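You operate a simulated robot arm through the tools that you are given. There is no shell and no other tool. Be economical: measure what you need, move in short steps, check, and stop when the job is done.

Carry out the task below with a simulated robot arm. There is one attempt and no reset: what you move stays moved.

## Task
Fit the red paperback into the book rack.
Fine: loosen the knurled screw, run the sliding end out, stand the book by the navy one, close the end up to it and tighten the screw. Set down upright: paperback. Where these are worked on the way, their far stop is far enough and under half their travel is too little: sliding end.

It is judged by the outcome, as a careful person would: the job done as asked, and still so three seconds after it is handed in. It fails if anything else is knocked over, pushed out of place, dropped, spilled or broken.

## Robot
A 6-joint arm with a two-finger parallel gripper, fixed in place. Base frame: the origin is at the foot of the arm, x ahead of it, y to its left, z up; the work surface is at about z = 750. Lengths are in mm, angles in rad, forces in N, time in s.
With the tool pointing down near the work surface it reaches from about 180 to 640 mm from the base axis. Its first joint turns from -1.152 to 1.152 rad. Payload 2.7 kg.
The tool frame sits at the grasp point between the pads (the TCP): z along the fingers, y along the line on which they close. The tips reach 23 mm beyond it. The gripper opens to 94 mm. The fingers are 38 mm wide and 10 mm thick; the gripper's body (54 by 96 mm) begins 39 mm behind the TCP.
Orientation is that of the tool frame in the base frame, as a unit quaternion [x, y, z, w]. With the fingers straight down and closing along the base's y, the tool's x points along the base's -x, its y along +y and its z along -z.

## Interface
- The arm moves only by the tool apply_moves. Its argument "targets" is one flat list of numbers, 7 for each row, row after row: the turn, a rotation vector about the base's x, y, z in rad, then the shift along the base's x, y, z in mm, then the finger opening in mm, from 0 to 94. In form: [ax, ay, az, dx, dy, dz, claw, ax, ay, az, dx, dy, dz, claw, ...]. A call has 1 to 10 rows; each row is the pose to reach, as a shift and turn from the pose commanded when the call began. Rows are played at 5 a second. More than 50 mm and 0.15 rad between two rows, or a gripper value outside its range, and nothing of the call is played. A pose out of reach is approached as far as the arm can. The call stops where the force on the tool passes 70 N (or 10 N more than at its start, if that is more) or the arm is blocked; 0.2 s more then pass. Each finger travels about 45 mm/s and halts on what it meets, pressing with about 29 N; the grip force reading is that of the motor and also rises with nothing between the fingers. The clock runs only during rows and for 0.2 s after the last one: add rows that repeat a pose to give the fingers time. It gives the time, the measured TCP pose, the force on the tool (base axes), the opening and the grip force at its end, in the units of the frame above (readings bear some noise), with the torque about the TCP (base axes, N m) and any sound that the robot's microphone picked up.
- Cameras (640 x 400 px; columns grow to the right, rows downward): "scene" is fixed at [80.3, -436.1, 1402.2]; the picture's right is [0.72, -0.69, 0.00], its down [-0.42, -0.43, -0.80] and it looks along [0.55, 0.58, -0.60] (base axes); focal length 371 px, centre (320, 200). "wrist" rides on the gripper at [86, 16, -75] in the tool frame; the picture's right is [-0.18, 0.98, 0.00], its down [-0.58, -0.11, -0.81] and it looks along [-0.79, -0.15, 0.59] (tool axes); focal length 243 px, centre (320, 200). There is no depth. A picture from a camera that has moved, and an enlarged one, comes with that camera's place and axes in the base frame and with its lens.
- get_image(camera): a new picture of that camera. It takes no simulated time.
- zoom(camera, box): a new picture of the part [left, top, right, bottom] of that camera's present view, enlarged. It takes no simulated time.
- finish_job(): hands the job in; it is judged then, once.

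Work in short steps. Places have to be worked out from the pictures, the camera data and where the tool is seen: move nearer, look again, correct. Check each grasp and each placing, and mend what went wrong. You have 120 turns and 68 pictures in all, those below and enlarged ones among them. Open the gripper and draw the arm clear of the work before you hand the job in, unless the task says otherwise; then end with one line.

The tools are called after "Call:" by a JSON object that holds its "op" and its "data". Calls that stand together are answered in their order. apply_moves: Moves the arm, as the interface text tells. Its arguments: {"type":"object","properties":{"targets":{"type":"array","items":{"type":"number"}}},"required":["targets"]} The other tools are called the same way: get_image (camera) takes a picture; zoom (camera, box) takes an enlarged picture of a part of a camera's view; finish_job () hands the job in.

At the start:

```text
time: 0.0
tool_pos: [362.8, -93.9, 1110.4]
ee_rot: [-0.001, 1.0, 0.0, 0.0]
ft_force: [0.1, 0.6, -0.2]
wrist_torque: [-0.01, -0.01, 0.02]
width: 94.3
gripper_force: 0.1
```

scene: 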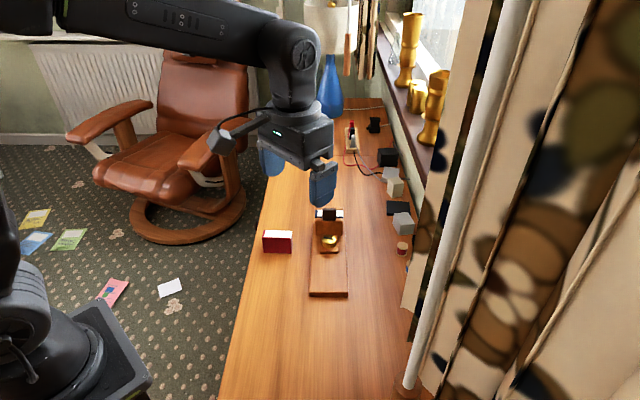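
wrist: 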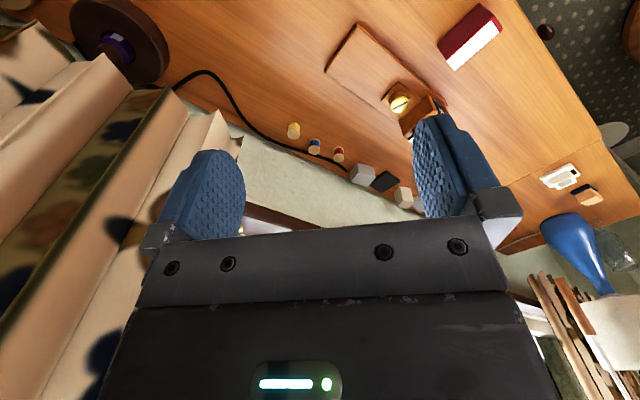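

The rack and the red book are small in the overview, so I zoom in on both.

Call:
{"op": "zoom", "data": {"camera": "scene", "box": [240, 190, 400, 310]}}

Call:
{"op": "zoom", "data": {"camera": "wrist", "box": [300, 0, 540, 150]}}

```text
3.33 times, centred on (320, 250) of scene
camera zoom: at [80.3, -436.1, 1402.2], right [0.72, -0.69, 0.0], down [-0.42, -0.43, -0.8], along [0.55, 0.58, -0.6], focal length 1236 px, centre (320, 33)
```

zoom: 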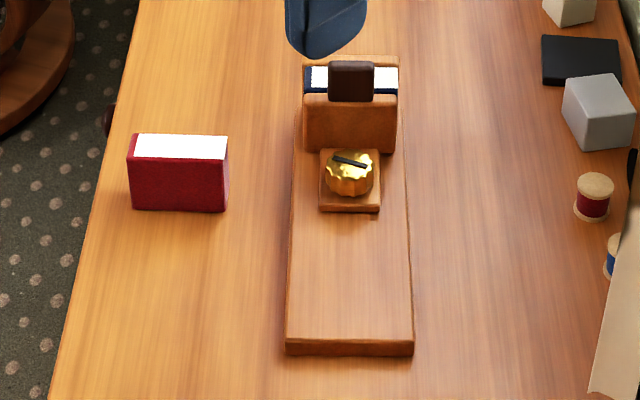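

```text
2.67 times, centred on (420, 75) of wrist
camera zoom: at [277.0, -77.6, 1185.8], right [0.18, 0.98, 0.0], down [0.58, -0.11, 0.81], along [0.79, -0.15, -0.59], focal length 647 px, centre (53, 533)
```

zoom: 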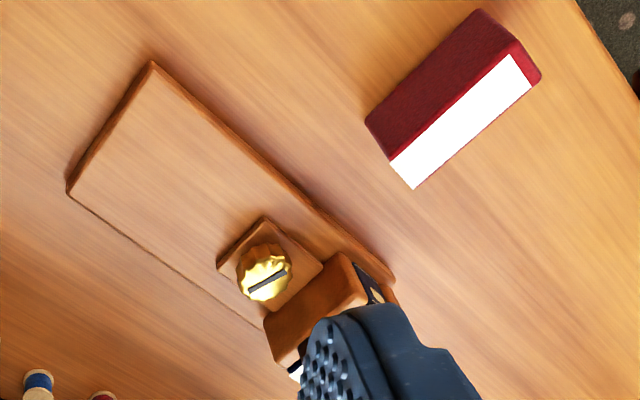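

Rack axis runs at about 45° in the base frame, with its near end at about (449,-71). The book is at about (460,115) and upright. I yaw the tool by 45° and move down behind the rack for a closer look.

Call:
{"op": "apply_moves", "data": {"targets": [0, 0, 0.13, 0, 0, -20, 94, 0, 0, 0.26, 5, -5, -50, 94, 0, 0, 0.39, 10, -10, -80, 94, 0, 0, 0.52, 15, -15, -100, 94, 0, 0, 0.65, 20, -20, -110, 94, 0, 0, 0.785, 25, -20, -110, 94]}}

Call:
{"op": "get_image", "data": {"camera": "wrist"}}

Call:
{"op": "zoom", "data": {"camera": "scene", "box": [290, 195, 370, 245]}}

```text
time: 1.4
tool_pos: [389.1, -114.7, 1001.7]
ee_rot: [-0.384, 0.923, 0.0, 0.0]
ft_force: [0.5, -0.3, 0.1]
wrist_torque: [0.01, -0.01, 0.01]
width: 93.9
gripper_force: 0.0
```

```text
63 pictures are left
camera wrist: at [316.2, -164.2, 1075.6], right [-0.57, 0.82, 0.0], down [0.49, 0.34, 0.81], along [0.66, 0.46, -0.59], focal length 243 px, centre (320, 200)
```

wrist: 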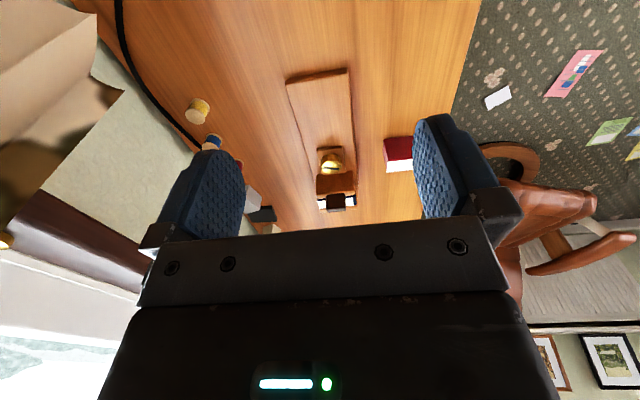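

```text
8.00 times, centred on (330, 220) of scene
camera zoom: at [80.3, -436.1, 1402.2], right [0.72, -0.69, 0.0], down [-0.42, -0.43, -0.8], along [0.55, 0.58, -0.6], focal length 2966 px, centre (240, 40)
```

zoom: 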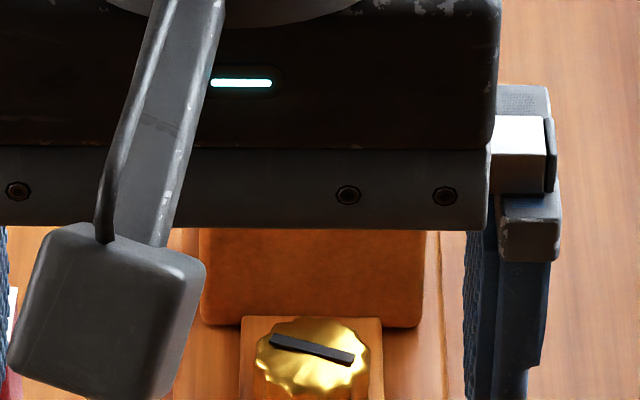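

The scene view is blocked from here but the wrist view is clear. I zoom the wrist view on rack and book.

Call:
{"op": "zoom", "data": {"camera": "wrist", "box": [270, 60, 430, 220]}}

```text
2.50 times, centred on (350, 140) of wrist
camera zoom: at [316.2, -164.2, 1075.6], right [-0.57, 0.82, 0.0], down [0.49, 0.34, 0.81], along [0.66, 0.46, -0.59], focal length 606 px, centre (245, 350)
```

zoom: 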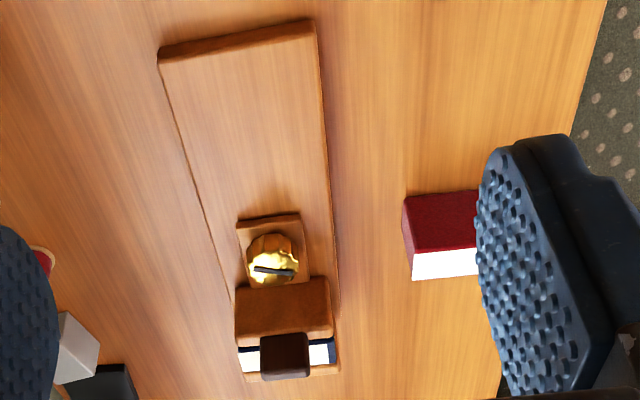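

The rack's near end centre is at about (449,-74) and its axis at about 46°. I need heights, so I swing the wrist camera round to look across the rack from the book side.

Call:
{"op": "apply_moves", "data": {"targets": [0, 0, -0.14, 0, 25, 0, 94, 0, 0, -0.28, 0, 55, 0, 94, 0, 0, -0.42, 0, 85, 0, 94, 0, 0, -0.56, 5, 115, 0, 94, 0, 0, -0.7, 10, 145, 0, 94, 0, 0, -0.84, 15, 175, 0, 94, 0, 0, -0.98, 20, 205, 0, 94, 0, 0, -1.12, 28, 235, -20, 94, 0, 0, -1.26, 36, 253, -40, 94, 0, 0, -1.4, 36, 253, -80, 94]}}

Call:
{"op": "apply_moves", "data": {"targets": [0, 0, -0.14, 0, 0, -30, 94, 0, 0, -0.153, 0, 0, -50, 94, 0, 0, -0.153, 0, 0, -50, 94]}}

Call:
{"op": "get_image", "data": {"camera": "wrist"}}

```text
time: 3.6
tool_pos: [425.2, 137.3, 921.3]
ee_rot: [0.303, 0.953, 0.0, -0.001]
ft_force: [-1.0, -0.3, -0.9]
wrist_torque: [-0.02, 0.0, 0.02]
width: 94.2
gripper_force: 0.0
```

```text
time: 4.4
tool_pos: [423.9, 137.2, 870.3]
ee_rot: [0.375, 0.927, 0.0, 0.0]
ft_force: [-0.1, -0.3, 0.7]
wrist_torque: [0.01, -0.04, -0.02]
width: 94.0
gripper_force: 0.0
```

```text
60 pictures are left
camera wrist: at [372.8, 209.6, 944.3], right [0.82, 0.58, 0.0], down [0.34, -0.48, 0.81], along [0.47, -0.66, -0.59], focal length 243 px, centre (320, 200)
```

wrist: 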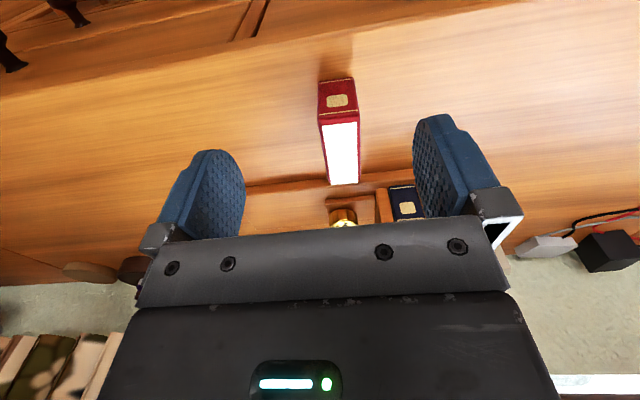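

The spine (with label) faces the camera, so the book stands upright. The gripper body hides the rack, so I move across a bit and up.

Call:
{"op": "apply_moves", "data": {"targets": [0, 0, 0, 30, -20, 30, 94, 0, 0, 0, 60, -40, 40, 94, 0, 0, 0, 60, -40, 40, 94]}}

Call:
{"op": "zoom", "data": {"camera": "wrist", "box": [230, 70, 430, 230]}}

```text
time: 5.2
tool_pos: [483.8, 96.4, 910.6]
ee_rot: [0.375, 0.927, 0.0, 0.0]
ft_force: [0.0, -0.3, -0.2]
wrist_torque: [-0.03, -0.01, 0.01]
width: 94.0
gripper_force: 0.0
```

```text
2.50 times, centred on (330, 150) of wrist
camera zoom: at [432.4, 168.7, 985.4], right [0.81, 0.58, 0.0], down [0.34, -0.48, 0.81], along [0.47, -0.66, -0.59], focal length 606 px, centre (295, 325)
```

zoom: 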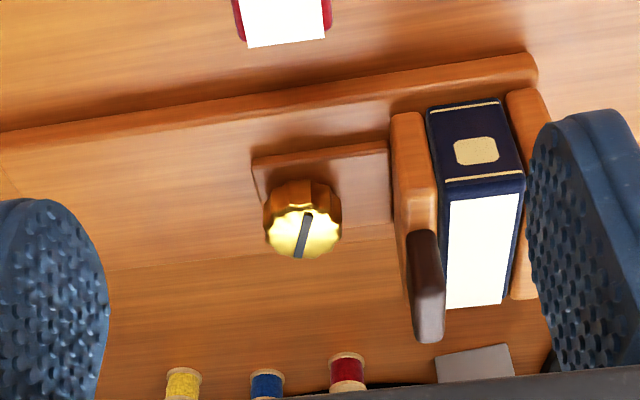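

The layout is clear: fixed end, navy book, sliding end with a dark tab, then a foot carrying the knob. I take the full frame to cross-check the knob position, which I put at about (545,18,790).

Call:
{"op": "get_image", "data": {"camera": "wrist"}}

Call:
{"op": "zoom", "data": {"camera": "scene", "box": [290, 195, 370, 245]}}

```text
58 pictures are left
camera wrist: at [432.4, 168.7, 985.4], right [0.81, 0.58, 0.0], down [0.34, -0.48, 0.81], along [0.47, -0.66, -0.59], focal length 243 px, centre (320, 200)
```

wrist: 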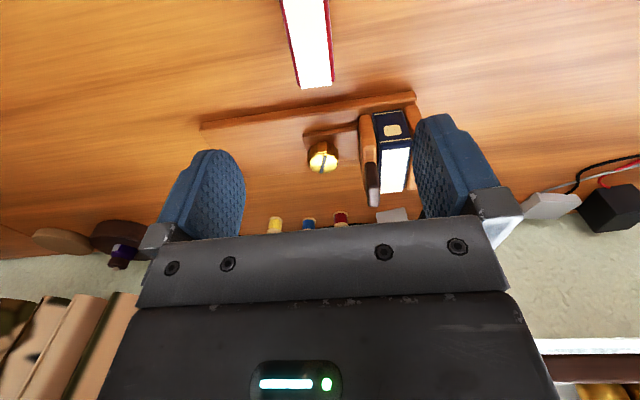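

```text
8.00 times, centred on (330, 220) of scene
camera zoom: at [80.3, -436.2, 1402.2], right [0.72, -0.69, 0.0], down [-0.42, -0.43, -0.8], along [0.55, 0.58, -0.6], focal length 2966 px, centre (240, 40)
```

zoom: 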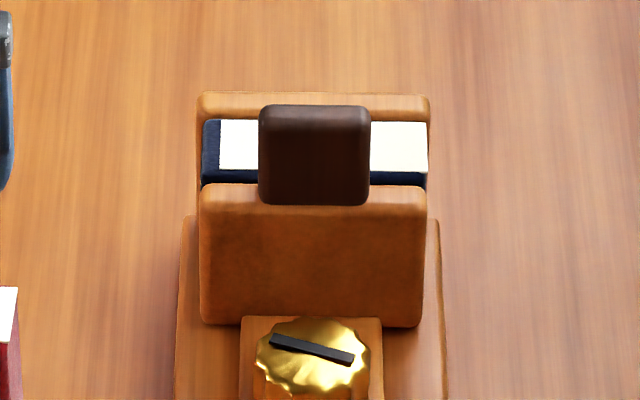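

My estimates converge: knob at about (543,20) with its top near z 797, upright top about 818, tab top about 847. I move above the knob with the fingers closing nearly across the rack.

Call:
{"op": "apply_moves", "data": {"targets": [0, 0, 0.14, 8, -10, 0, 94, 0, 0, 0.28, 16, -20, 0, 94, 0, 0, 0.42, 24, -30, 0, 80, 0, 0, 0.56, 32, -40, 0, 70, 0, 0, 0.7, 40, -50, 0, 60, 0, 0, 0.84, 48, -60, 0, 56, 0, 0, 0.98, 54, -70, 0, 56, 0, 0, 1.07, 59, -76, -20, 56, 0, 0, 1.07, 59, -76, -40, 56]}}

Call:
{"op": "get_image", "data": {"camera": "wrist"}}

Call:
{"op": "zoom", "data": {"camera": "scene", "box": [270, 170, 390, 250]}}

```text
time: 7.2
tool_pos: [543.7, 22.5, 870.3]
ee_rot: [-0.152, 0.988, 0.0, 0.0]
ft_force: [-0.7, 0.1, 1.7]
wrist_torque: [0.02, -0.01, -0.02]
width: 55.9
gripper_force: 0.1
```

```text
56 pictures are left
camera wrist: at [456.1, 11.8, 945.6], right [-0.12, 0.99, 0.0], down [0.59, 0.07, 0.81], along [0.8, 0.1, -0.59], focal length 243 px, centre (320, 200)
```

wrist: 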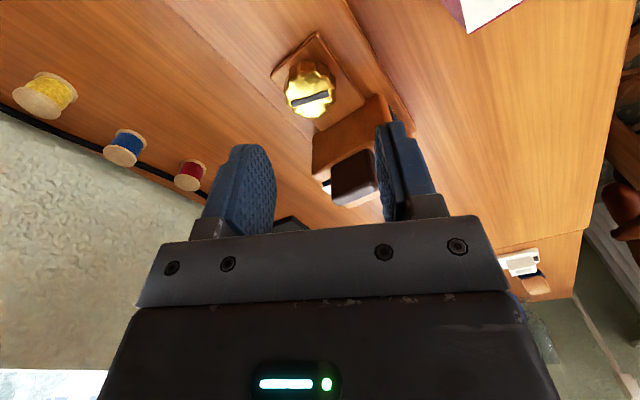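

```text
5.00 times, centred on (330, 210) of scene
camera zoom: at [80.3, -436.1, 1402.2], right [0.72, -0.69, 0.0], down [-0.42, -0.43, -0.8], along [0.55, 0.58, -0.6], focal length 1854 px, centre (270, 150)
```

zoom: 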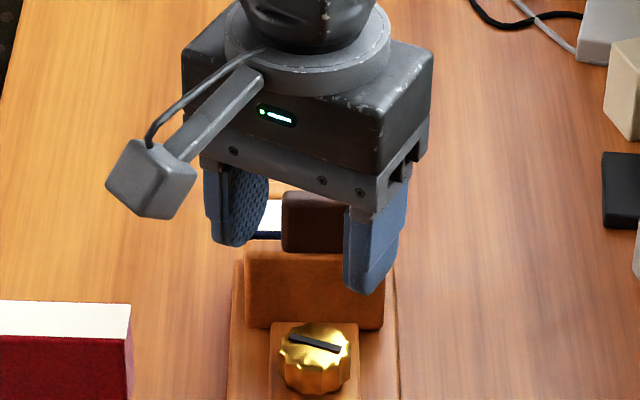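

Knob centre now reads about (543,18.5) with its top near 800. I descend with the 56 mm opening to TCP z 806 (tips 783) and check before closing.

Call:
{"op": "apply_moves", "data": {"targets": [0, 0, 0, -0.5, -2.5, -25, 56, 0, 0, 0, -0.5, -2.5, -50, 56, 0, 0, 0, -0.5, -2.5, -63, 56, 0, 0, 0, -0.5, -2.5, -63, 56]}}

Call:
{"op": "get_image", "data": {"camera": "wrist"}}

Call:
{"op": "zoom", "data": {"camera": "scene", "box": [270, 190, 390, 265]}}

```text
time: 8.2
tool_pos: [541.2, 20.7, 807.2]
ee_rot: [-0.15, 0.989, 0.0, 0.0]
ft_force: [-0.3, 0.3, -0.1]
wrist_torque: [-0.04, -0.02, -0.01]
width: 56.0
gripper_force: 0.1
```

```text
54 pictures are left
camera wrist: at [453.8, 11.0, 882.1], right [-0.12, 0.99, 0.0], down [0.59, 0.07, 0.81], along [0.8, 0.09, -0.59], focal length 243 px, centre (320, 200)
```

wrist: 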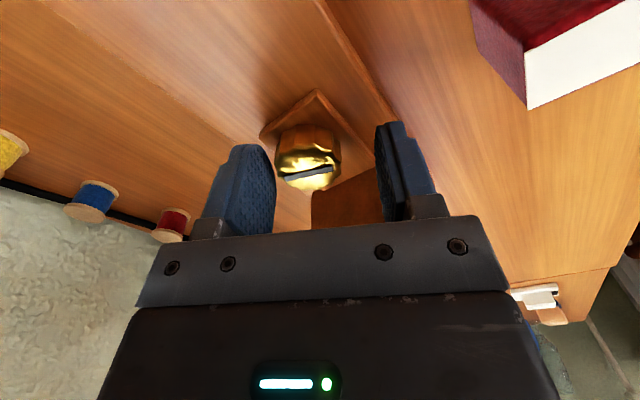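

```text
5.33 times, centred on (330, 228) of scene
camera zoom: at [80.3, -436.1, 1402.2], right [0.72, -0.69, 0.0], down [-0.42, -0.43, -0.8], along [0.55, 0.58, -0.6], focal length 1977 px, centre (267, 53)
```

zoom: 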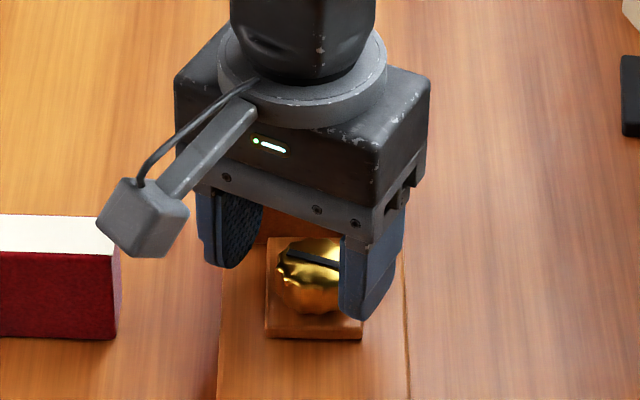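

Relative to the pads, the knob looks about 3 mm further in x and 2 mm lower in y. I shift, then close gradually while watching the force.

Call:
{"op": "apply_moves", "data": {"targets": [0, 0, 0, 3.5, -2.5, -2, 50, 0, 0, 0, 3.5, -2.5, -2, 42, 0, 0, 0, 3.5, -2.5, -2, 36, 0, 0, 0, 3.5, -2.5, -2, 36]}}

Call:
{"op": "apply_moves", "data": {"targets": [0, 0, 0, 0, 0, 0, 30, 0, 0, 0, 0, 0, 0, 24, 0, 0, 0, 0, 0, 0, 24]}}

Call:
{"op": "get_image", "data": {"camera": "wrist"}}

```text
time: 9.2
tool_pos: [545.3, 18.3, 804.8]
ee_rot: [-0.151, 0.989, 0.0, 0.0]
ft_force: [3.0, -6.0, -1.9]
wrist_torque: [-0.1, 0.05, -0.04]
width: 39.2
gripper_force: 3.6
```

```text
time: 10.0
tool_pos: [545.1, 17.3, 806.0]
ee_rot: [-0.15, 0.989, 0.0, 0.0]
ft_force: [1.6, -8.3, 2.2]
wrist_torque: [-0.14, 0.05, -0.01]
width: 34.1
gripper_force: 29.2
```

```text
52 pictures are left
camera wrist: at [457.6, 8.3, 880.6], right [-0.12, 0.99, 0.0], down [0.59, 0.07, 0.81], along [0.8, 0.09, -0.59], focal length 243 px, centre (320, 200)
```

wrist: 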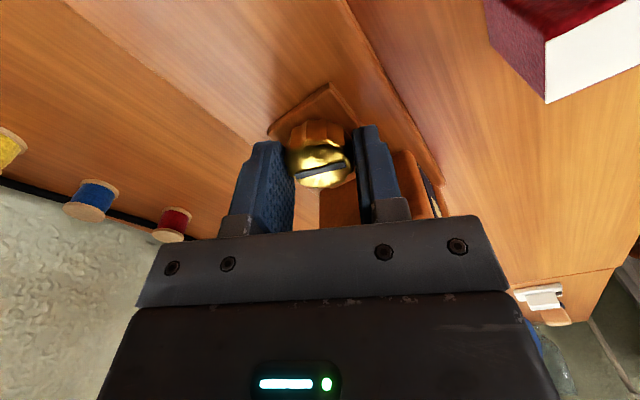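

Knob is held at 34 mm with a small y load. I shift 1.5 mm to relieve it and turn counter-clockwise by 1.0 rad to loosen.

Call:
{"op": "apply_moves", "data": {"targets": [0, 0, 0, 0.5, -1.5, 0, 20, 0, 0, 0.14, 0.5, -1.5, 0, 20, 0, 0, 0.28, 0.5, -1.5, 0, 20, 0, 0, 0.42, 0.5, -1.5, 0, 20, 0, 0, 0.56, 0.5, -1.5, 0, 20, 0, 0, 0.7, 0.5, -1.5, 0, 20, 0, 0, 0.84, 0.5, -1.5, 0, 20, 0, 0, 0.98, 0.5, -1.5, 0, 20]}}

Call:
{"op": "get_image", "data": {"camera": "wrist"}}

```text
time: 11.8
tool_pos: [547.4, 15.6, 806.0]
ee_rot: [-0.599, 0.801, -0.001, 0.001]
ft_force: [-8.8, 10.6, 11.8]
wrist_torque: [-0.12, 0.47, -0.02]
width: 33.8
gripper_force: 28.9
```

```text
51 pictures are left
camera wrist: at [506.5, -61.0, 880.5], right [-0.89, 0.45, 0.0], down [0.27, 0.53, 0.81], along [0.37, 0.72, -0.59], focal length 243 px, centre (320, 200)
```

wrist: 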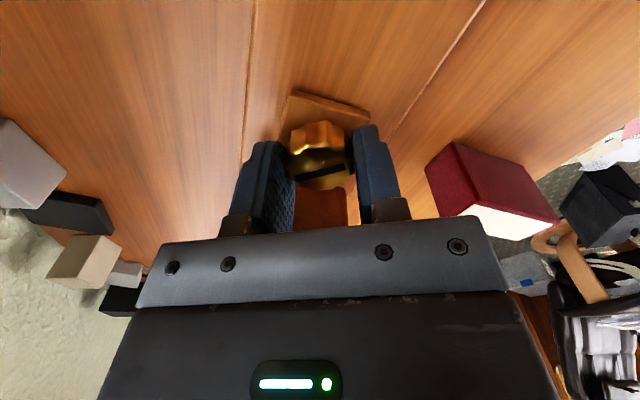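

The knob turned with the gripper, with very little torque. I do a second stroke: open, wind back, regrip and turn again.

Call:
{"op": "apply_moves", "data": {"targets": [0, 0, 0, -1, 1, 0, 46, 0, 0, 0, -1, 1, 0, 46, 0, 0, -0.14, -1, 1, 0, 46, 0, 0, -0.28, -1, 1, 0, 46, 0, 0, -0.42, -1, 1, 0, 46, 0, 0, -0.56, -1, 1, 0, 46, 0, 0, -0.7, -1, 1, 0, 46, 0, 0, -0.84, -1, 1, 0, 46, 0, 0, -0.98, -1, 1, 0, 46]}}

Call:
{"op": "get_image", "data": {"camera": "wrist"}}

```text
time: 13.8
tool_pos: [545.7, 17.6, 805.5]
ee_rot: [-0.148, 0.989, 0.0, -0.001]
ft_force: [0.2, 0.1, -1.1]
wrist_torque: [-0.03, 0.0, 0.02]
width: 46.0
gripper_force: 0.0
```

```text
50 pictures are left
camera wrist: at [458.2, 7.6, 880.4], right [-0.11, 0.99, 0.0], down [0.59, 0.07, 0.81], along [0.8, 0.09, -0.59], focal length 243 px, centre (320, 200)
```

wrist: 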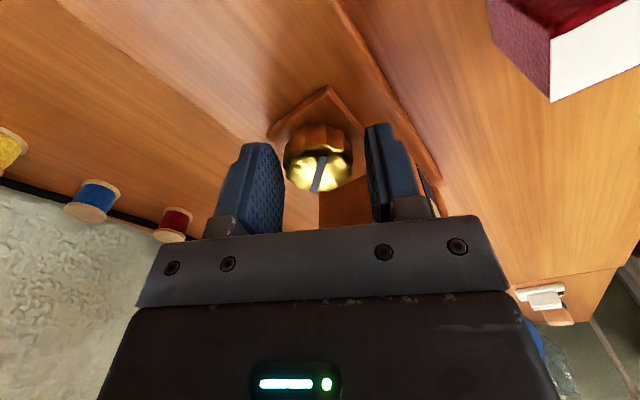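

The marker has turned by about 1 rad and the knob is centred between the fingers. I grip again and take the second stroke.

Call:
{"op": "apply_moves", "data": {"targets": [0, 0, 0, 0, -0.5, 0, 20, 0, 0, 0, 0, -0.5, 0, 20, 0, 0, 0, 0, -0.5, 0, 20, 0, 0, 0.14, 0, -0.5, 0, 20, 0, 0, 0.28, 0, -0.5, 0, 20, 0, 0, 0.42, 0, -0.5, 0, 20, 0, 0, 0.56, 0, -0.5, 0, 20, 0, 0, 0.7, 0, -0.5, 0, 20, 0, 0, 0.84, 0, -0.5, 0, 20, 0, 0, 0.98, 0, -0.5, 0, 20]}}

```text
time: 16.0
tool_pos: [546.2, 16.6, 806.9]
ee_rot: [-0.599, 0.8, 0.0, -0.002]
ft_force: [-6.2, -7.2, 0.6]
wrist_torque: [0.42, -0.26, 0.05]
width: 34.1
gripper_force: 28.5
```

Two strokes done, about 2 rad in all. While still holding the knob I test a small pull along the rack, towards the near end.

Call:
{"op": "apply_moves", "data": {"targets": [0, 0, 0, -3.5, -3.6, 0, 20, 0, 0, 0, -7, -7.2, 0, 20, 0, 0, 0, -10.4, -10.8, 0, 20, 0, 0, 0, -10.4, -10.8, 0, 20]}}

Call:
{"op": "get_image", "data": {"camera": "wrist"}}

Call:
{"op": "zoom", "data": {"camera": "scene", "box": [240, 190, 400, 310]}}

```text
time: 17.0
tool_pos: [535.8, 7.8, 804.6]
ee_rot: [-0.598, 0.802, 0.0, 0.001]
ft_force: [-0.9, 1.8, 2.5]
wrist_torque: [0.59, -0.19, 0.05]
width: 34.1
gripper_force: 29.1
```

```text
49 pictures are left
camera wrist: at [495.3, -71.3, 880.4], right [-0.89, 0.46, 0.0], down [0.27, 0.53, 0.81], along [0.37, 0.72, -0.59], focal length 243 px, centre (320, 200)
```

wrist: 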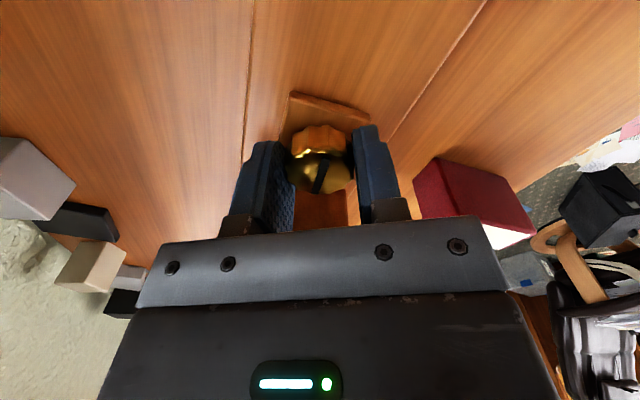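

```text
3.33 times, centred on (320, 250) of scene
camera zoom: at [80.2, -436.1, 1402.2], right [0.72, -0.69, 0.0], down [-0.42, -0.43, -0.8], along [0.55, 0.58, -0.6], focal length 1236 px, centre (320, 33)
```

zoom: 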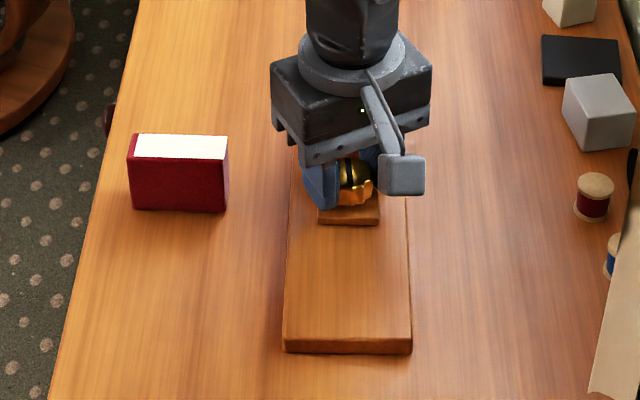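

The sliding end follows freely (about 15 mm, almost no force). I pull 40 mm more.

Call:
{"op": "apply_moves", "data": {"targets": [0, 0, 0, -3.5, -3.6, 0, 20, 0, 0, 0, -7, -7.2, 0, 20, 0, 0, 0, -10.5, -10.8, 0, 20, 0, 0, 0, -14, -14.4, 0, 20, 0, 0, 0, -17.5, -18, 0, 20, 0, 0, 0, -21, -21.6, 0, 20, 0, 0, 0, -24.5, -25.2, 0, 20, 0, 0, 0, -28, -28.8, 0, 20, 0, 0, 0, -28, -28.8, 0, 20]}}

Call:
{"op": "zoom", "data": {"camera": "scene", "box": [240, 190, 400, 310]}}

```text
time: 19.0
tool_pos: [508.3, -23.0, 805.2]
ee_rot: [-0.598, 0.801, 0.0, 0.0]
ft_force: [1.7, -1.0, -0.6]
wrist_torque: [-0.2, -0.03, 0.0]
width: 34.1
gripper_force: 29.3
```

```text
3.33 times, centred on (320, 250) of scene
camera zoom: at [80.4, -436.2, 1402.2], right [0.72, -0.69, 0.0], down [-0.42, -0.43, -0.8], along [0.55, 0.58, -0.6], focal length 1236 px, centre (320, 33)
```

zoom: 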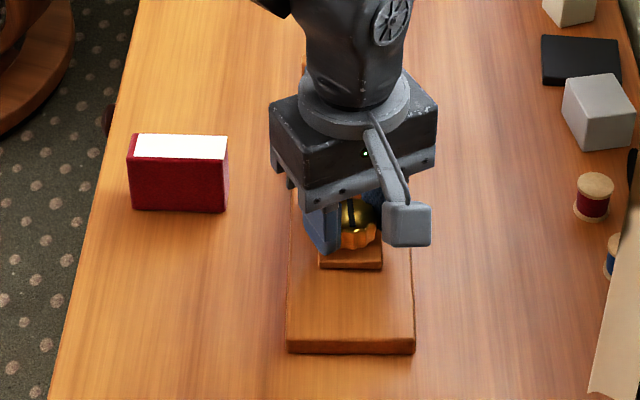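

It slides well at 55 mm out. I pull a further 35 mm so it is well past half its travel, watching the force.

Call:
{"op": "apply_moves", "data": {"targets": [0, 0, 0, -3.5, -3.6, 0, 20, 0, 0, 0, -7, -7.2, 0, 20, 0, 0, 0, -10.5, -10.8, 0, 20, 0, 0, 0, -14, -14.4, 0, 20, 0, 0, 0, -17.5, -18, 0, 20, 0, 0, 0, -21, -21.6, 0, 20, 0, 0, 0, -24.5, -25.2, 0, 20, 0, 0, 0, -24.5, -25.2, 0, 20]}}

Call:
{"op": "zoom", "data": {"camera": "scene", "box": [240, 190, 400, 310]}}

```text
time: 20.8
tool_pos: [483.2, -47.7, 805.2]
ee_rot: [-0.597, 0.802, 0.0, 0.0]
ft_force: [2.5, 3.7, 0.0]
wrist_torque: [0.54, -0.15, 0.02]
width: 33.8
gripper_force: 29.1
```

```text
3.33 times, centred on (320, 250) of scene
camera zoom: at [80.4, -436.1, 1402.2], right [0.72, -0.69, 0.0], down [-0.42, -0.43, -0.8], along [0.55, 0.58, -0.6], focal length 1236 px, centre (320, 33)
```

zoom: 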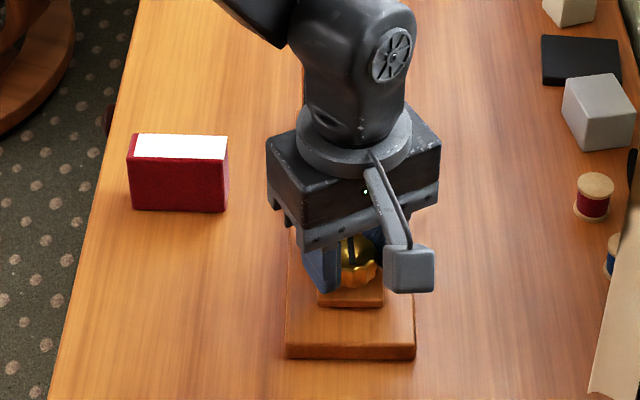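

The rack's near edge moved a few pixels on this pull, so the slider is at or near its stop. I release, lift clear and look at the opened rack.

Call:
{"op": "apply_moves", "data": {"targets": [0, 0, 0, 0, 0, 0, 50, 0, 0, 0, 0, 0, 0, 50, 0, 0, 0, 0, 0, 30, 60, 0, 0, 0, 0, 0, 80, 60, 0, 0, 0, -20, -20, 120, 70, 0, 0, -0.14, -50, -30, 150, 80, 0, 0, -0.28, -80, -30, 180, 90]}}

Call:
{"op": "zoom", "data": {"camera": "scene", "box": [240, 190, 400, 310]}}

Call:
{"op": "zoom", "data": {"camera": "wrist", "box": [270, 60, 430, 220]}}

```text
time: 22.4
tool_pos: [403.2, -78.8, 987.0]
ee_rot: [-0.48, 0.877, 0.0, 0.0]
ft_force: [-0.2, 1.3, 0.2]
wrist_torque: [0.0, 0.03, -0.04]
width: 90.2
gripper_force: 0.1
```

```text
3.33 times, centred on (320, 250) of scene
camera zoom: at [80.3, -436.1, 1402.2], right [0.72, -0.69, 0.0], down [-0.42, -0.43, -0.8], along [0.55, 0.58, -0.6], focal length 1236 px, centre (320, 33)
```

zoom: 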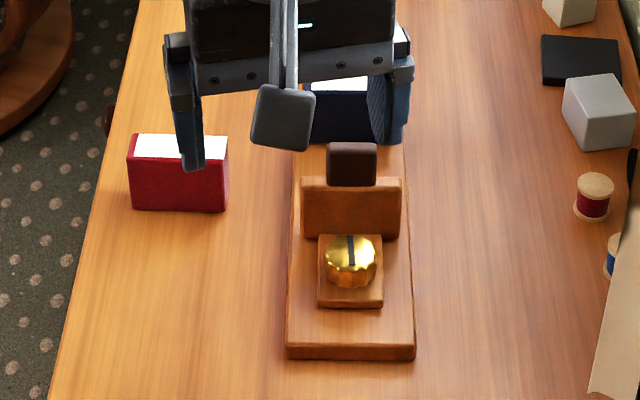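

```text
2.50 times, centred on (350, 140) of wrist
camera zoom: at [342.5, -142.3, 1061.8], right [-0.73, 0.69, 0.0], down [0.41, 0.43, 0.81], along [0.55, 0.59, -0.59], focal length 606 px, centre (245, 350)
```

zoom: 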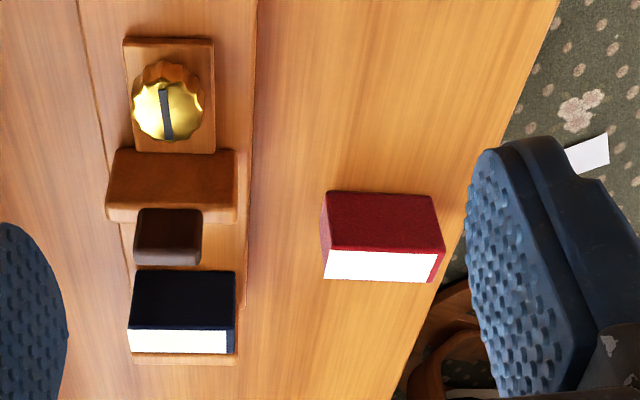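

The gap is open by about 85 mm. The red book's centre is about (464.7,113), 72×25×52 mm. I'll straddle its 72 mm length, fingers clear of the rack neighbours. First I go above it for a check.

Call:
{"op": "apply_moves", "data": {"targets": [0, 0, -0.06, 10, 40, 0, 94, 0, 0, -0.12, 20, 80, 0, 94, 0, 0, -0.18, 35, 120, 0, 94, 0, 0, -0.236, 50, 160, -30, 94, 0, 0, -0.236, 58, 188, -60, 94, 0, 0, -0.236, 58, 188, -100, 94, 0, 0, -0.236, 58, 188, -125, 94, 0, 0, -0.236, 58, 188, -125, 94]}}

Call:
{"op": "get_image", "data": {"camera": "wrist"}}

Call:
{"op": "zoom", "data": {"camera": "scene", "box": [220, 190, 380, 290]}}

```text
refused: row 4 steps farther than a row can; nothing moved
```

```text
43 pictures are left
camera wrist: at [342.5, -142.3, 1061.8], right [-0.73, 0.69, 0.0], down [0.41, 0.43, 0.81], along [0.55, 0.59, -0.59], focal length 243 px, centre (320, 200)
```

wrist: 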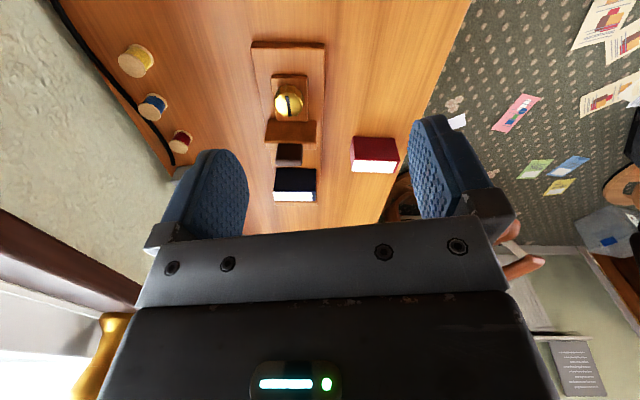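

```text
4.00 times, centred on (300, 240) of scene
camera zoom: at [80.3, -436.1, 1402.2], right [0.72, -0.69, 0.0], down [-0.42, -0.43, -0.8], along [0.55, 0.58, -0.6], focal length 1483 px, centre (400, 40)
```

zoom: 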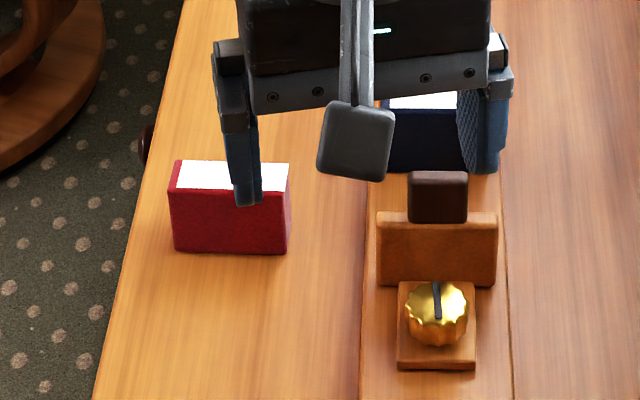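

A step was over 50 mm, so the call was refused. I resend it with shorter steps.

Call:
{"op": "apply_moves", "data": {"targets": [0, 0, -0.06, 10, 40, 0, 94, 0, 0, -0.12, 20, 80, 0, 94, 0, 0, -0.18, 35, 120, 0, 94, 0, 0, -0.236, 48, 155, -20, 94, 0, 0, -0.236, 58, 188, -45, 94, 0, 0, -0.236, 58, 188, -85, 94, 0, 0, -0.236, 58, 188, -125, 94, 0, 0, -0.236, 58, 188, -125, 94]}}

Call:
{"op": "get_image", "data": {"camera": "wrist"}}

Call:
{"op": "zoom", "data": {"camera": "scene", "box": [220, 190, 380, 290]}}

```text
time: 24.2
tool_pos: [460.6, 109.3, 860.0]
ee_rot: [-0.374, 0.927, 0.0, 0.0]
ft_force: [0.6, -0.4, 0.2]
wrist_torque: [-0.01, 0.0, -0.04]
width: 94.2
gripper_force: 0.1
```

```text
41 pictures are left
camera wrist: at [387.3, 62.8, 935.4], right [-0.55, 0.84, 0.0], down [0.49, 0.32, 0.81], along [0.67, 0.44, -0.59], focal length 243 px, centre (320, 200)
```

wrist: 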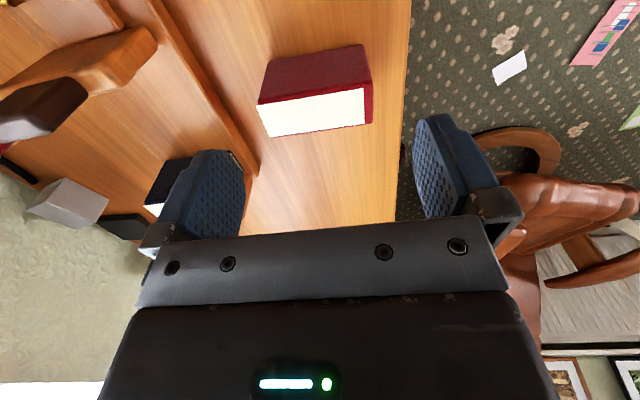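

```text
4.00 times, centred on (300, 240) of scene
camera zoom: at [80.3, -436.1, 1402.2], right [0.72, -0.69, 0.0], down [-0.42, -0.43, -0.8], along [0.55, 0.58, -0.6], focal length 1483 px, centre (400, 40)
```

zoom: 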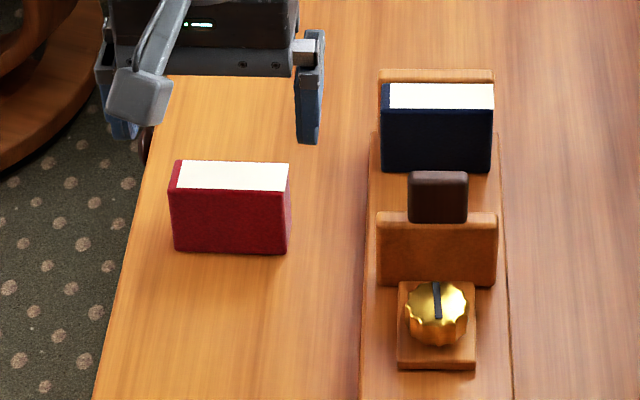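

The book centre estimate is about (463.5,113), and the TCP is about 5 mm short of it along the rack axis, as I want. I go down to tips just above the book and check the straddle.

Call:
{"op": "apply_moves", "data": {"targets": [0, 0, 0.01, 0, 0, -15, 94, 0, 0, 0.01, 0, 0, -30, 94, 0, 0, 0.01, 0, 0, -30, 94]}}

Call:
{"op": "get_image", "data": {"camera": "wrist"}}

Call:
{"op": "zoom", "data": {"camera": "scene", "box": [220, 190, 340, 265]}}

```text
time: 25.0
tool_pos: [460.9, 109.2, 831.4]
ee_rot: [-0.378, 0.926, 0.0, -0.001]
ft_force: [0.0, 0.5, -0.6]
wrist_torque: [-0.01, 0.01, 0.02]
width: 93.9
gripper_force: 0.0
```

```text
39 pictures are left
camera wrist: at [388.2, 60.5, 905.7], right [-0.56, 0.83, 0.0], down [0.49, 0.33, 0.81], along [0.67, 0.45, -0.59], focal length 243 px, centre (320, 200)
```

wrist: 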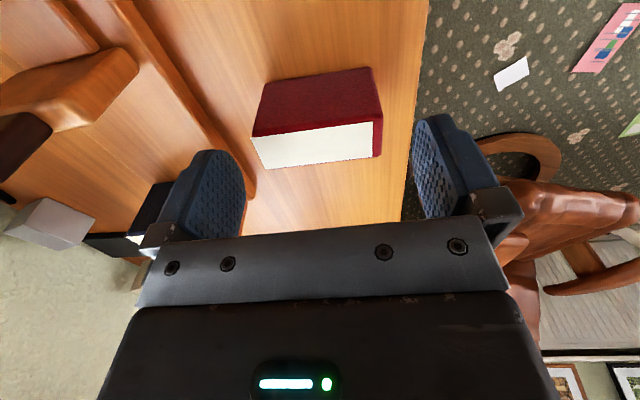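

```text
5.33 times, centred on (280, 228) of scene
camera zoom: at [80.3, -436.1, 1402.2], right [0.72, -0.69, 0.0], down [-0.42, -0.43, -0.8], along [0.55, 0.58, -0.6], focal length 1977 px, centre (533, 53)
```

zoom: 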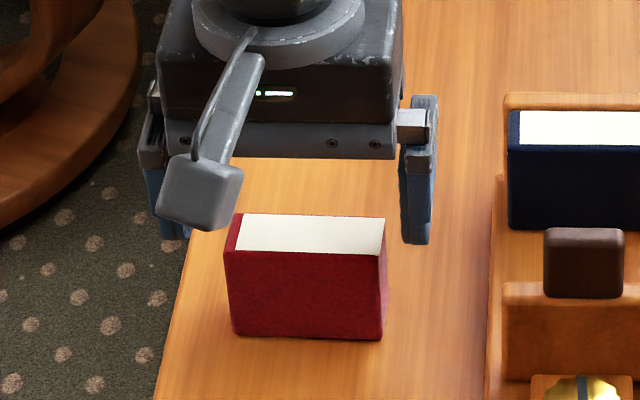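

Book sits about 3 mm towards the rack side of the finger midpoint. I shift by that and descend to z 786, then check.

Call:
{"op": "apply_moves", "data": {"targets": [0, 0, 0, 2.1, -2.1, 0, 94, 0, 0, 0, 2.1, -2.1, -15, 94, 0, 0, 0, 2.1, -2.1, -30, 94, 0, 0, 0, 2.1, -2.1, -44, 94, 0, 0, 0, 2.1, -2.1, -44, 94]}}

Call:
{"op": "get_image", "data": {"camera": "wrist"}}

Call:
{"op": "zoom", "data": {"camera": "scene", "box": [220, 190, 340, 265]}}

```text
time: 26.2
tool_pos: [463.1, 106.5, 787.4]
ee_rot: [-0.379, 0.926, 0.0, -0.001]
ft_force: [0.4, -0.2, 0.4]
wrist_torque: [-0.01, -0.02, 0.02]
width: 93.9
gripper_force: 0.2
```

```text
37 pictures are left
camera wrist: at [389.8, 58.9, 861.9], right [-0.56, 0.83, 0.0], down [0.49, 0.33, 0.81], along [0.67, 0.45, -0.59], focal length 243 px, centre (320, 200)
```

wrist: 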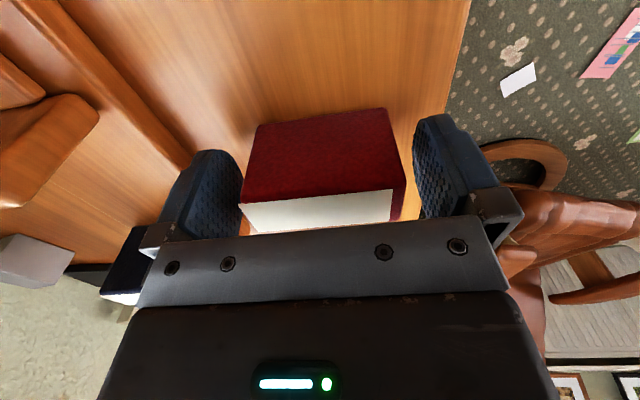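

```text
5.33 times, centred on (280, 228) of scene
camera zoom: at [80.3, -436.1, 1402.2], right [0.72, -0.69, 0.0], down [-0.42, -0.43, -0.8], along [0.55, 0.58, -0.6], focal length 1977 px, centre (533, 53)
```

zoom: 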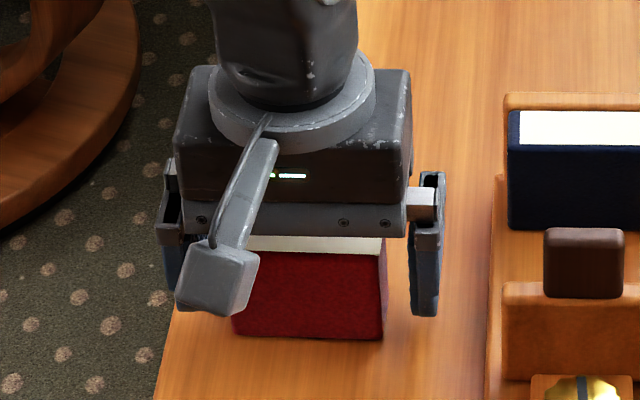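

Fingers straddle the book with about 10 mm per side and the offset is as planned. I close on it.

Call:
{"op": "apply_moves", "data": {"targets": [0, 0, 0, 0, 0, 0, 82, 0, 0, 0, 0, 0, 0, 76, 0, 0, 0, 0, 0, 0, 72, 0, 0, 0, 0, 0, 0, 66, 0, 0, 0, 0, 0, 0, 60, 0, 0, 0, 0, 0, 0, 60]}}

Call:
{"op": "apply_moves", "data": {"targets": [0, 0, 0, 0, 0, 10, 60, 0, 0, 0, 0, 0, 30, 60, 0, 0, 0, 0, 0, 60, 60, 0, 0, 0, 0, 0, 95, 60, 0, 0, 0, 0, 0, 125, 60, 0, 0, 0, 0, 0, 125, 60]}}

Call:
{"op": "get_image", "data": {"camera": "wrist"}}

Call:
{"op": "get_image", "data": {"camera": "scene"}}

```text
time: 27.6
tool_pos: [462.8, 107.5, 787.7]
ee_rot: [-0.378, 0.926, 0.0, 0.0]
ft_force: [-0.8, 0.9, 2.3]
wrist_torque: [0.04, 0.02, -0.04]
width: 69.8
gripper_force: 29.5
```

```text
time: 29.0
tool_pos: [462.3, 109.8, 914.2]
ee_rot: [-0.378, 0.926, 0.0, 0.0]
ft_force: [0.7, -0.5, 0.0]
wrist_torque: [0.03, 0.01, -0.01]
width: 69.4
gripper_force: 29.2
```

```text
35 pictures are left
camera wrist: at [388.9, 61.1, 988.2], right [-0.56, 0.83, 0.0], down [0.49, 0.33, 0.81], along [0.67, 0.45, -0.59], focal length 243 px, centre (320, 200)
```

wrist: 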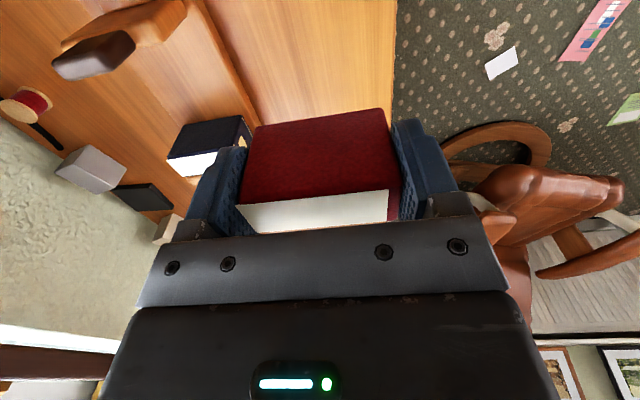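

```text
34 pictures are left
```

scene: 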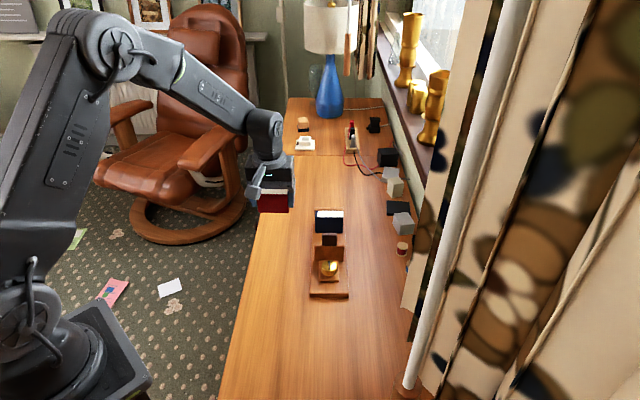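

Book is held upright at 69.5 mm wide. Navy's front face is at about (589.5,61), so I carry the book at height to a TCP of (573.6,45), about 4 mm short of navy.

Call:
{"op": "apply_moves", "data": {"targets": [0, 0, 0, 25, -14, 0, 60, 0, 0, 0.008, 50, -28, 0, 60, 0, 0, 0.015, 75, -42, 0, 60, 0, 0, 0.015, 100, -56, 0, 60, 0, 0, 0.015, 108, -61, 0, 60, 0, 0, 0.015, 108, -61, -30, 60, 0, 0, 0.015, 108, -61, -30, 60]}}

Call:
{"op": "get_image", "data": {"camera": "wrist"}}

Call:
{"op": "zoom", "data": {"camera": "scene", "box": [270, 170, 390, 250]}}

```text
time: 30.6
tool_pos: [570.4, 48.9, 881.9]
ee_rot: [-0.385, 0.923, 0.001, 0.0]
ft_force: [0.7, -0.3, -1.2]
wrist_torque: [0.02, 0.01, 0.02]
width: 69.8
gripper_force: 29.4
```

```text
33 pictures are left
camera wrist: at [498.4, -1.4, 956.0], right [-0.57, 0.82, 0.0], down [0.49, 0.34, 0.81], along [0.66, 0.46, -0.59], focal length 243 px, centre (320, 200)
```

wrist: 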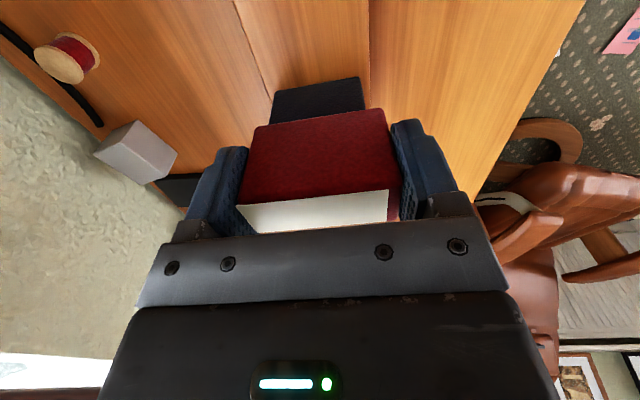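

```text
5.00 times, centred on (330, 210) of scene
camera zoom: at [80.3, -436.1, 1402.2], right [0.72, -0.69, 0.0], down [-0.42, -0.43, -0.8], along [0.55, 0.58, -0.6], focal length 1854 px, centre (270, 150)
```

zoom: 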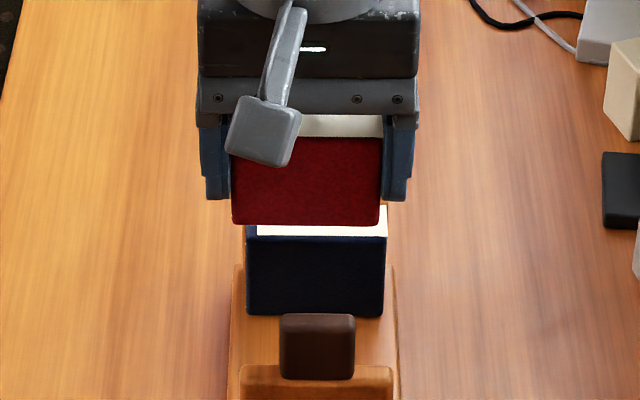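

From both views the book needs about +5 mm across, and I back off a little along the axis for clearance. Yaw matches within 1°. I shift and then lower to about 5 mm above the base.

Call:
{"op": "apply_moves", "data": {"targets": [0, 0, 0, 0.8, -6.7, 0, 60, 0, 0, 0, 0.8, -6.7, -15, 60, 0, 0, 0, 0.8, -6.7, -30, 60, 0, 0, 0, 0.8, -6.7, -30, 60]}}

Call:
{"op": "zoom", "data": {"camera": "scene", "box": [270, 180, 390, 260]}}

Call:
{"op": "zoom", "data": {"camera": "wrist", "box": [200, 40, 440, 190]}}

```text
time: 31.6
tool_pos: [574.2, 41.3, 854.4]
ee_rot: [-0.386, 0.922, 0.0, 0.004]
ft_force: [-6.5, 0.6, 24.8]
wrist_torque: [0.52, 0.14, 0.08]
width: 70.0
gripper_force: 29.3
```

```text
5.00 times, centred on (330, 220) of scene
camera zoom: at [79.7, -436.2, 1402.2], right [0.72, -0.69, 0.0], down [-0.42, -0.43, -0.8], along [0.55, 0.58, -0.6], focal length 1854 px, centre (270, 100)
```

zoom: 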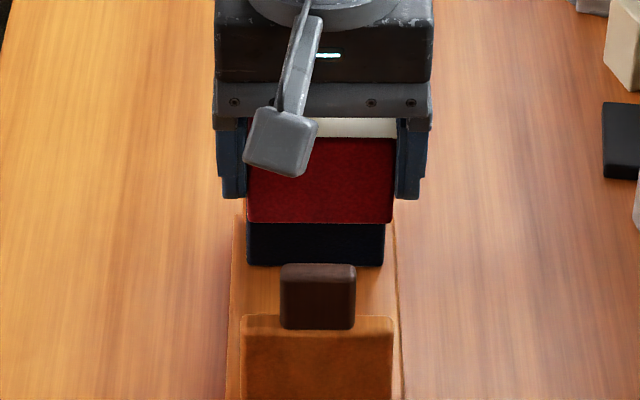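

```text
2.67 times, centred on (320, 115) of wrist
camera zoom: at [500.2, -9.1, 929.2], right [-0.57, 0.82, 0.0], down [0.48, 0.34, 0.81], along [0.67, 0.46, -0.59], focal length 647 px, centre (320, 427)
```

zoom: 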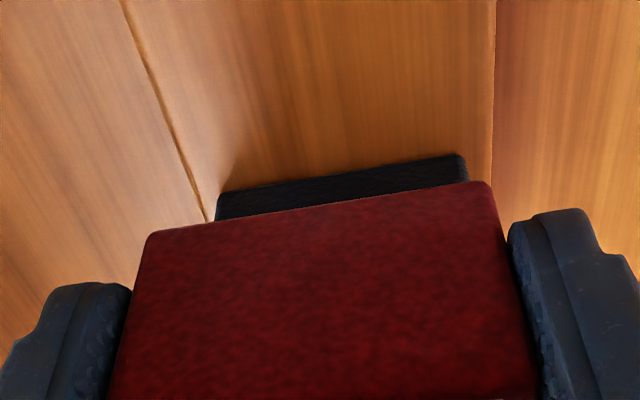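

The tool shows 25 N up at z 854, so the book's back edge is resting on top of navy. I lift at once and back off along the rack.

Call:
{"op": "apply_moves", "data": {"targets": [0, 0, 0, 0, 0, 12, 60, 0, 0, 0, 0, 0, 25, 60, 0, 0, 0, -8, -8, 25, 60, 0, 0, 0, -12, -12, 25, 60, 0, 0, 0, -12, -12, 25, 60]}}

Call:
{"op": "zoom", "data": {"camera": "scene", "box": [270, 180, 390, 260]}}

Call:
{"op": "get_image", "data": {"camera": "wrist"}}

```text
time: 32.8
tool_pos: [559.3, 27.8, 876.5]
ee_rot: [-0.386, 0.922, 0.001, -0.001]
ft_force: [0.2, -0.5, -0.9]
wrist_torque: [-0.01, 0.0, 0.0]
width: 69.8
gripper_force: 29.1
```

```text
5.00 times, centred on (330, 220) of scene
camera zoom: at [80.3, -436.1, 1402.2], right [0.72, -0.69, 0.0], down [-0.42, -0.43, -0.8], along [0.55, 0.58, -0.6], focal length 1854 px, centre (270, 100)
```

zoom: 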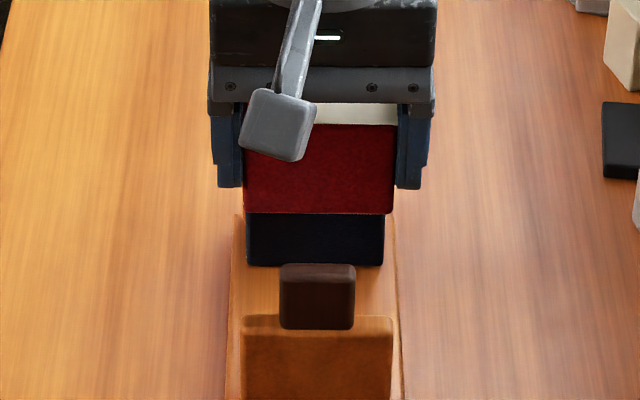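

```text
28 pictures are left
camera wrist: at [487.1, -21.4, 951.5], right [-0.57, 0.82, 0.0], down [0.49, 0.34, 0.81], along [0.66, 0.46, -0.59], focal length 243 px, centre (320, 200)
```

wrist: 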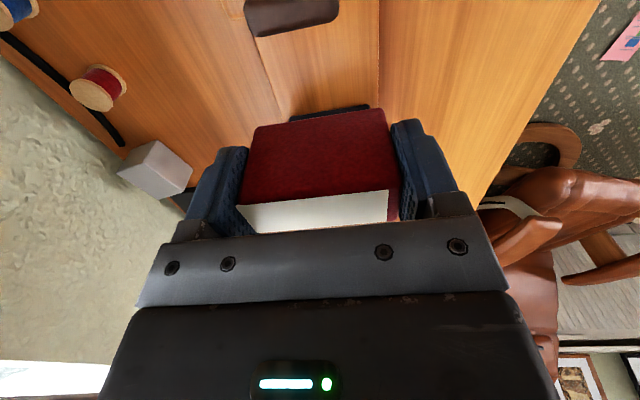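

The book did not shift in the grip, and across the rack it is aligned with navy. It now clears navy, with about 20 mm of gap at this position. I lower here in small steps, watching for base contact.

Call:
{"op": "apply_moves", "data": {"targets": [0, 0, 0, 0, 0, -15, 60, 0, 0, 0, 0, 0, -30, 60, 0, 0, 0, 0, 0, -45, 60, 0, 0, 0, 0, 0, -58, 60, 0, 0, 0, 0, 0, -66, 60, 0, 0, 0, 0, 0, -66, 60]}}

Call:
{"op": "zoom", "data": {"camera": "scene", "box": [270, 180, 390, 260]}}

```text
time: 34.2
tool_pos: [561.3, 27.1, 809.4]
ee_rot: [-0.385, 0.923, 0.0, 0.0]
ft_force: [1.1, -0.3, -1.1]
wrist_torque: [0.0, 0.02, -0.02]
width: 69.6
gripper_force: 28.9
```

```text
5.00 times, centred on (330, 220) of scene
camera zoom: at [80.3, -436.1, 1402.2], right [0.72, -0.69, 0.0], down [-0.42, -0.43, -0.8], along [0.55, 0.58, -0.6], focal length 1854 px, centre (270, 100)
```

zoom: 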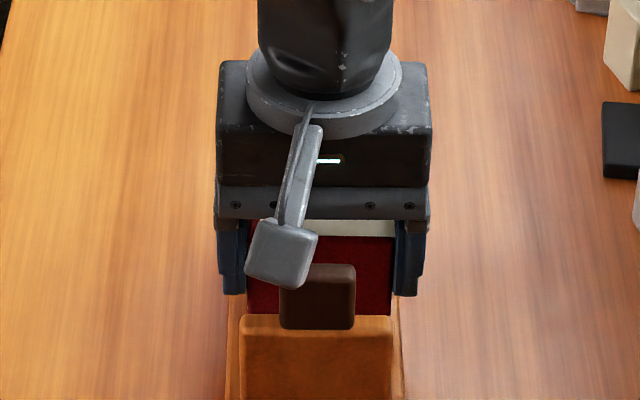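

No contact yet (book bottom at about 772). I lower in 2 mm steps to find the base.

Call:
{"op": "apply_moves", "data": {"targets": [0, 0, 0, 0, 0, -2, 60, 0, 0, 0, 0, 0, -4, 60, 0, 0, 0, 0, 0, -6, 60, 0, 0, 0, 0, 0, -6, 60]}}

Call:
{"op": "get_image", "data": {"camera": "wrist"}}

```text
time: 35.2
tool_pos: [560.5, 28.1, 804.3]
ee_rot: [-0.385, 0.923, -0.001, 0.0]
ft_force: [-0.5, -0.5, -1.1]
wrist_torque: [-0.01, -0.01, 0.01]
width: 69.7
gripper_force: 28.8
```

```text
26 pictures are left
camera wrist: at [488.5, -21.5, 879.3], right [-0.57, 0.82, 0.0], down [0.49, 0.34, 0.81], along [0.66, 0.46, -0.59], focal length 243 px, centre (320, 200)
```

wrist: 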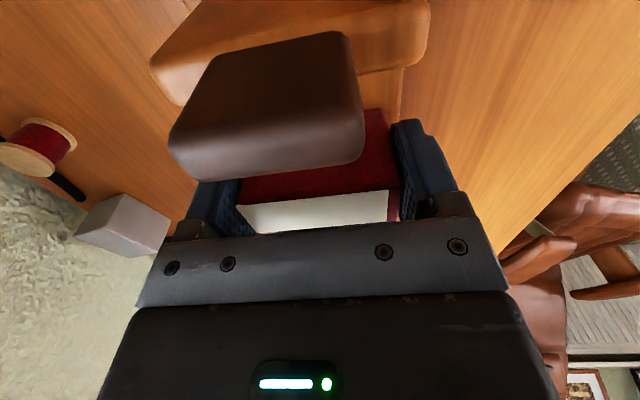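

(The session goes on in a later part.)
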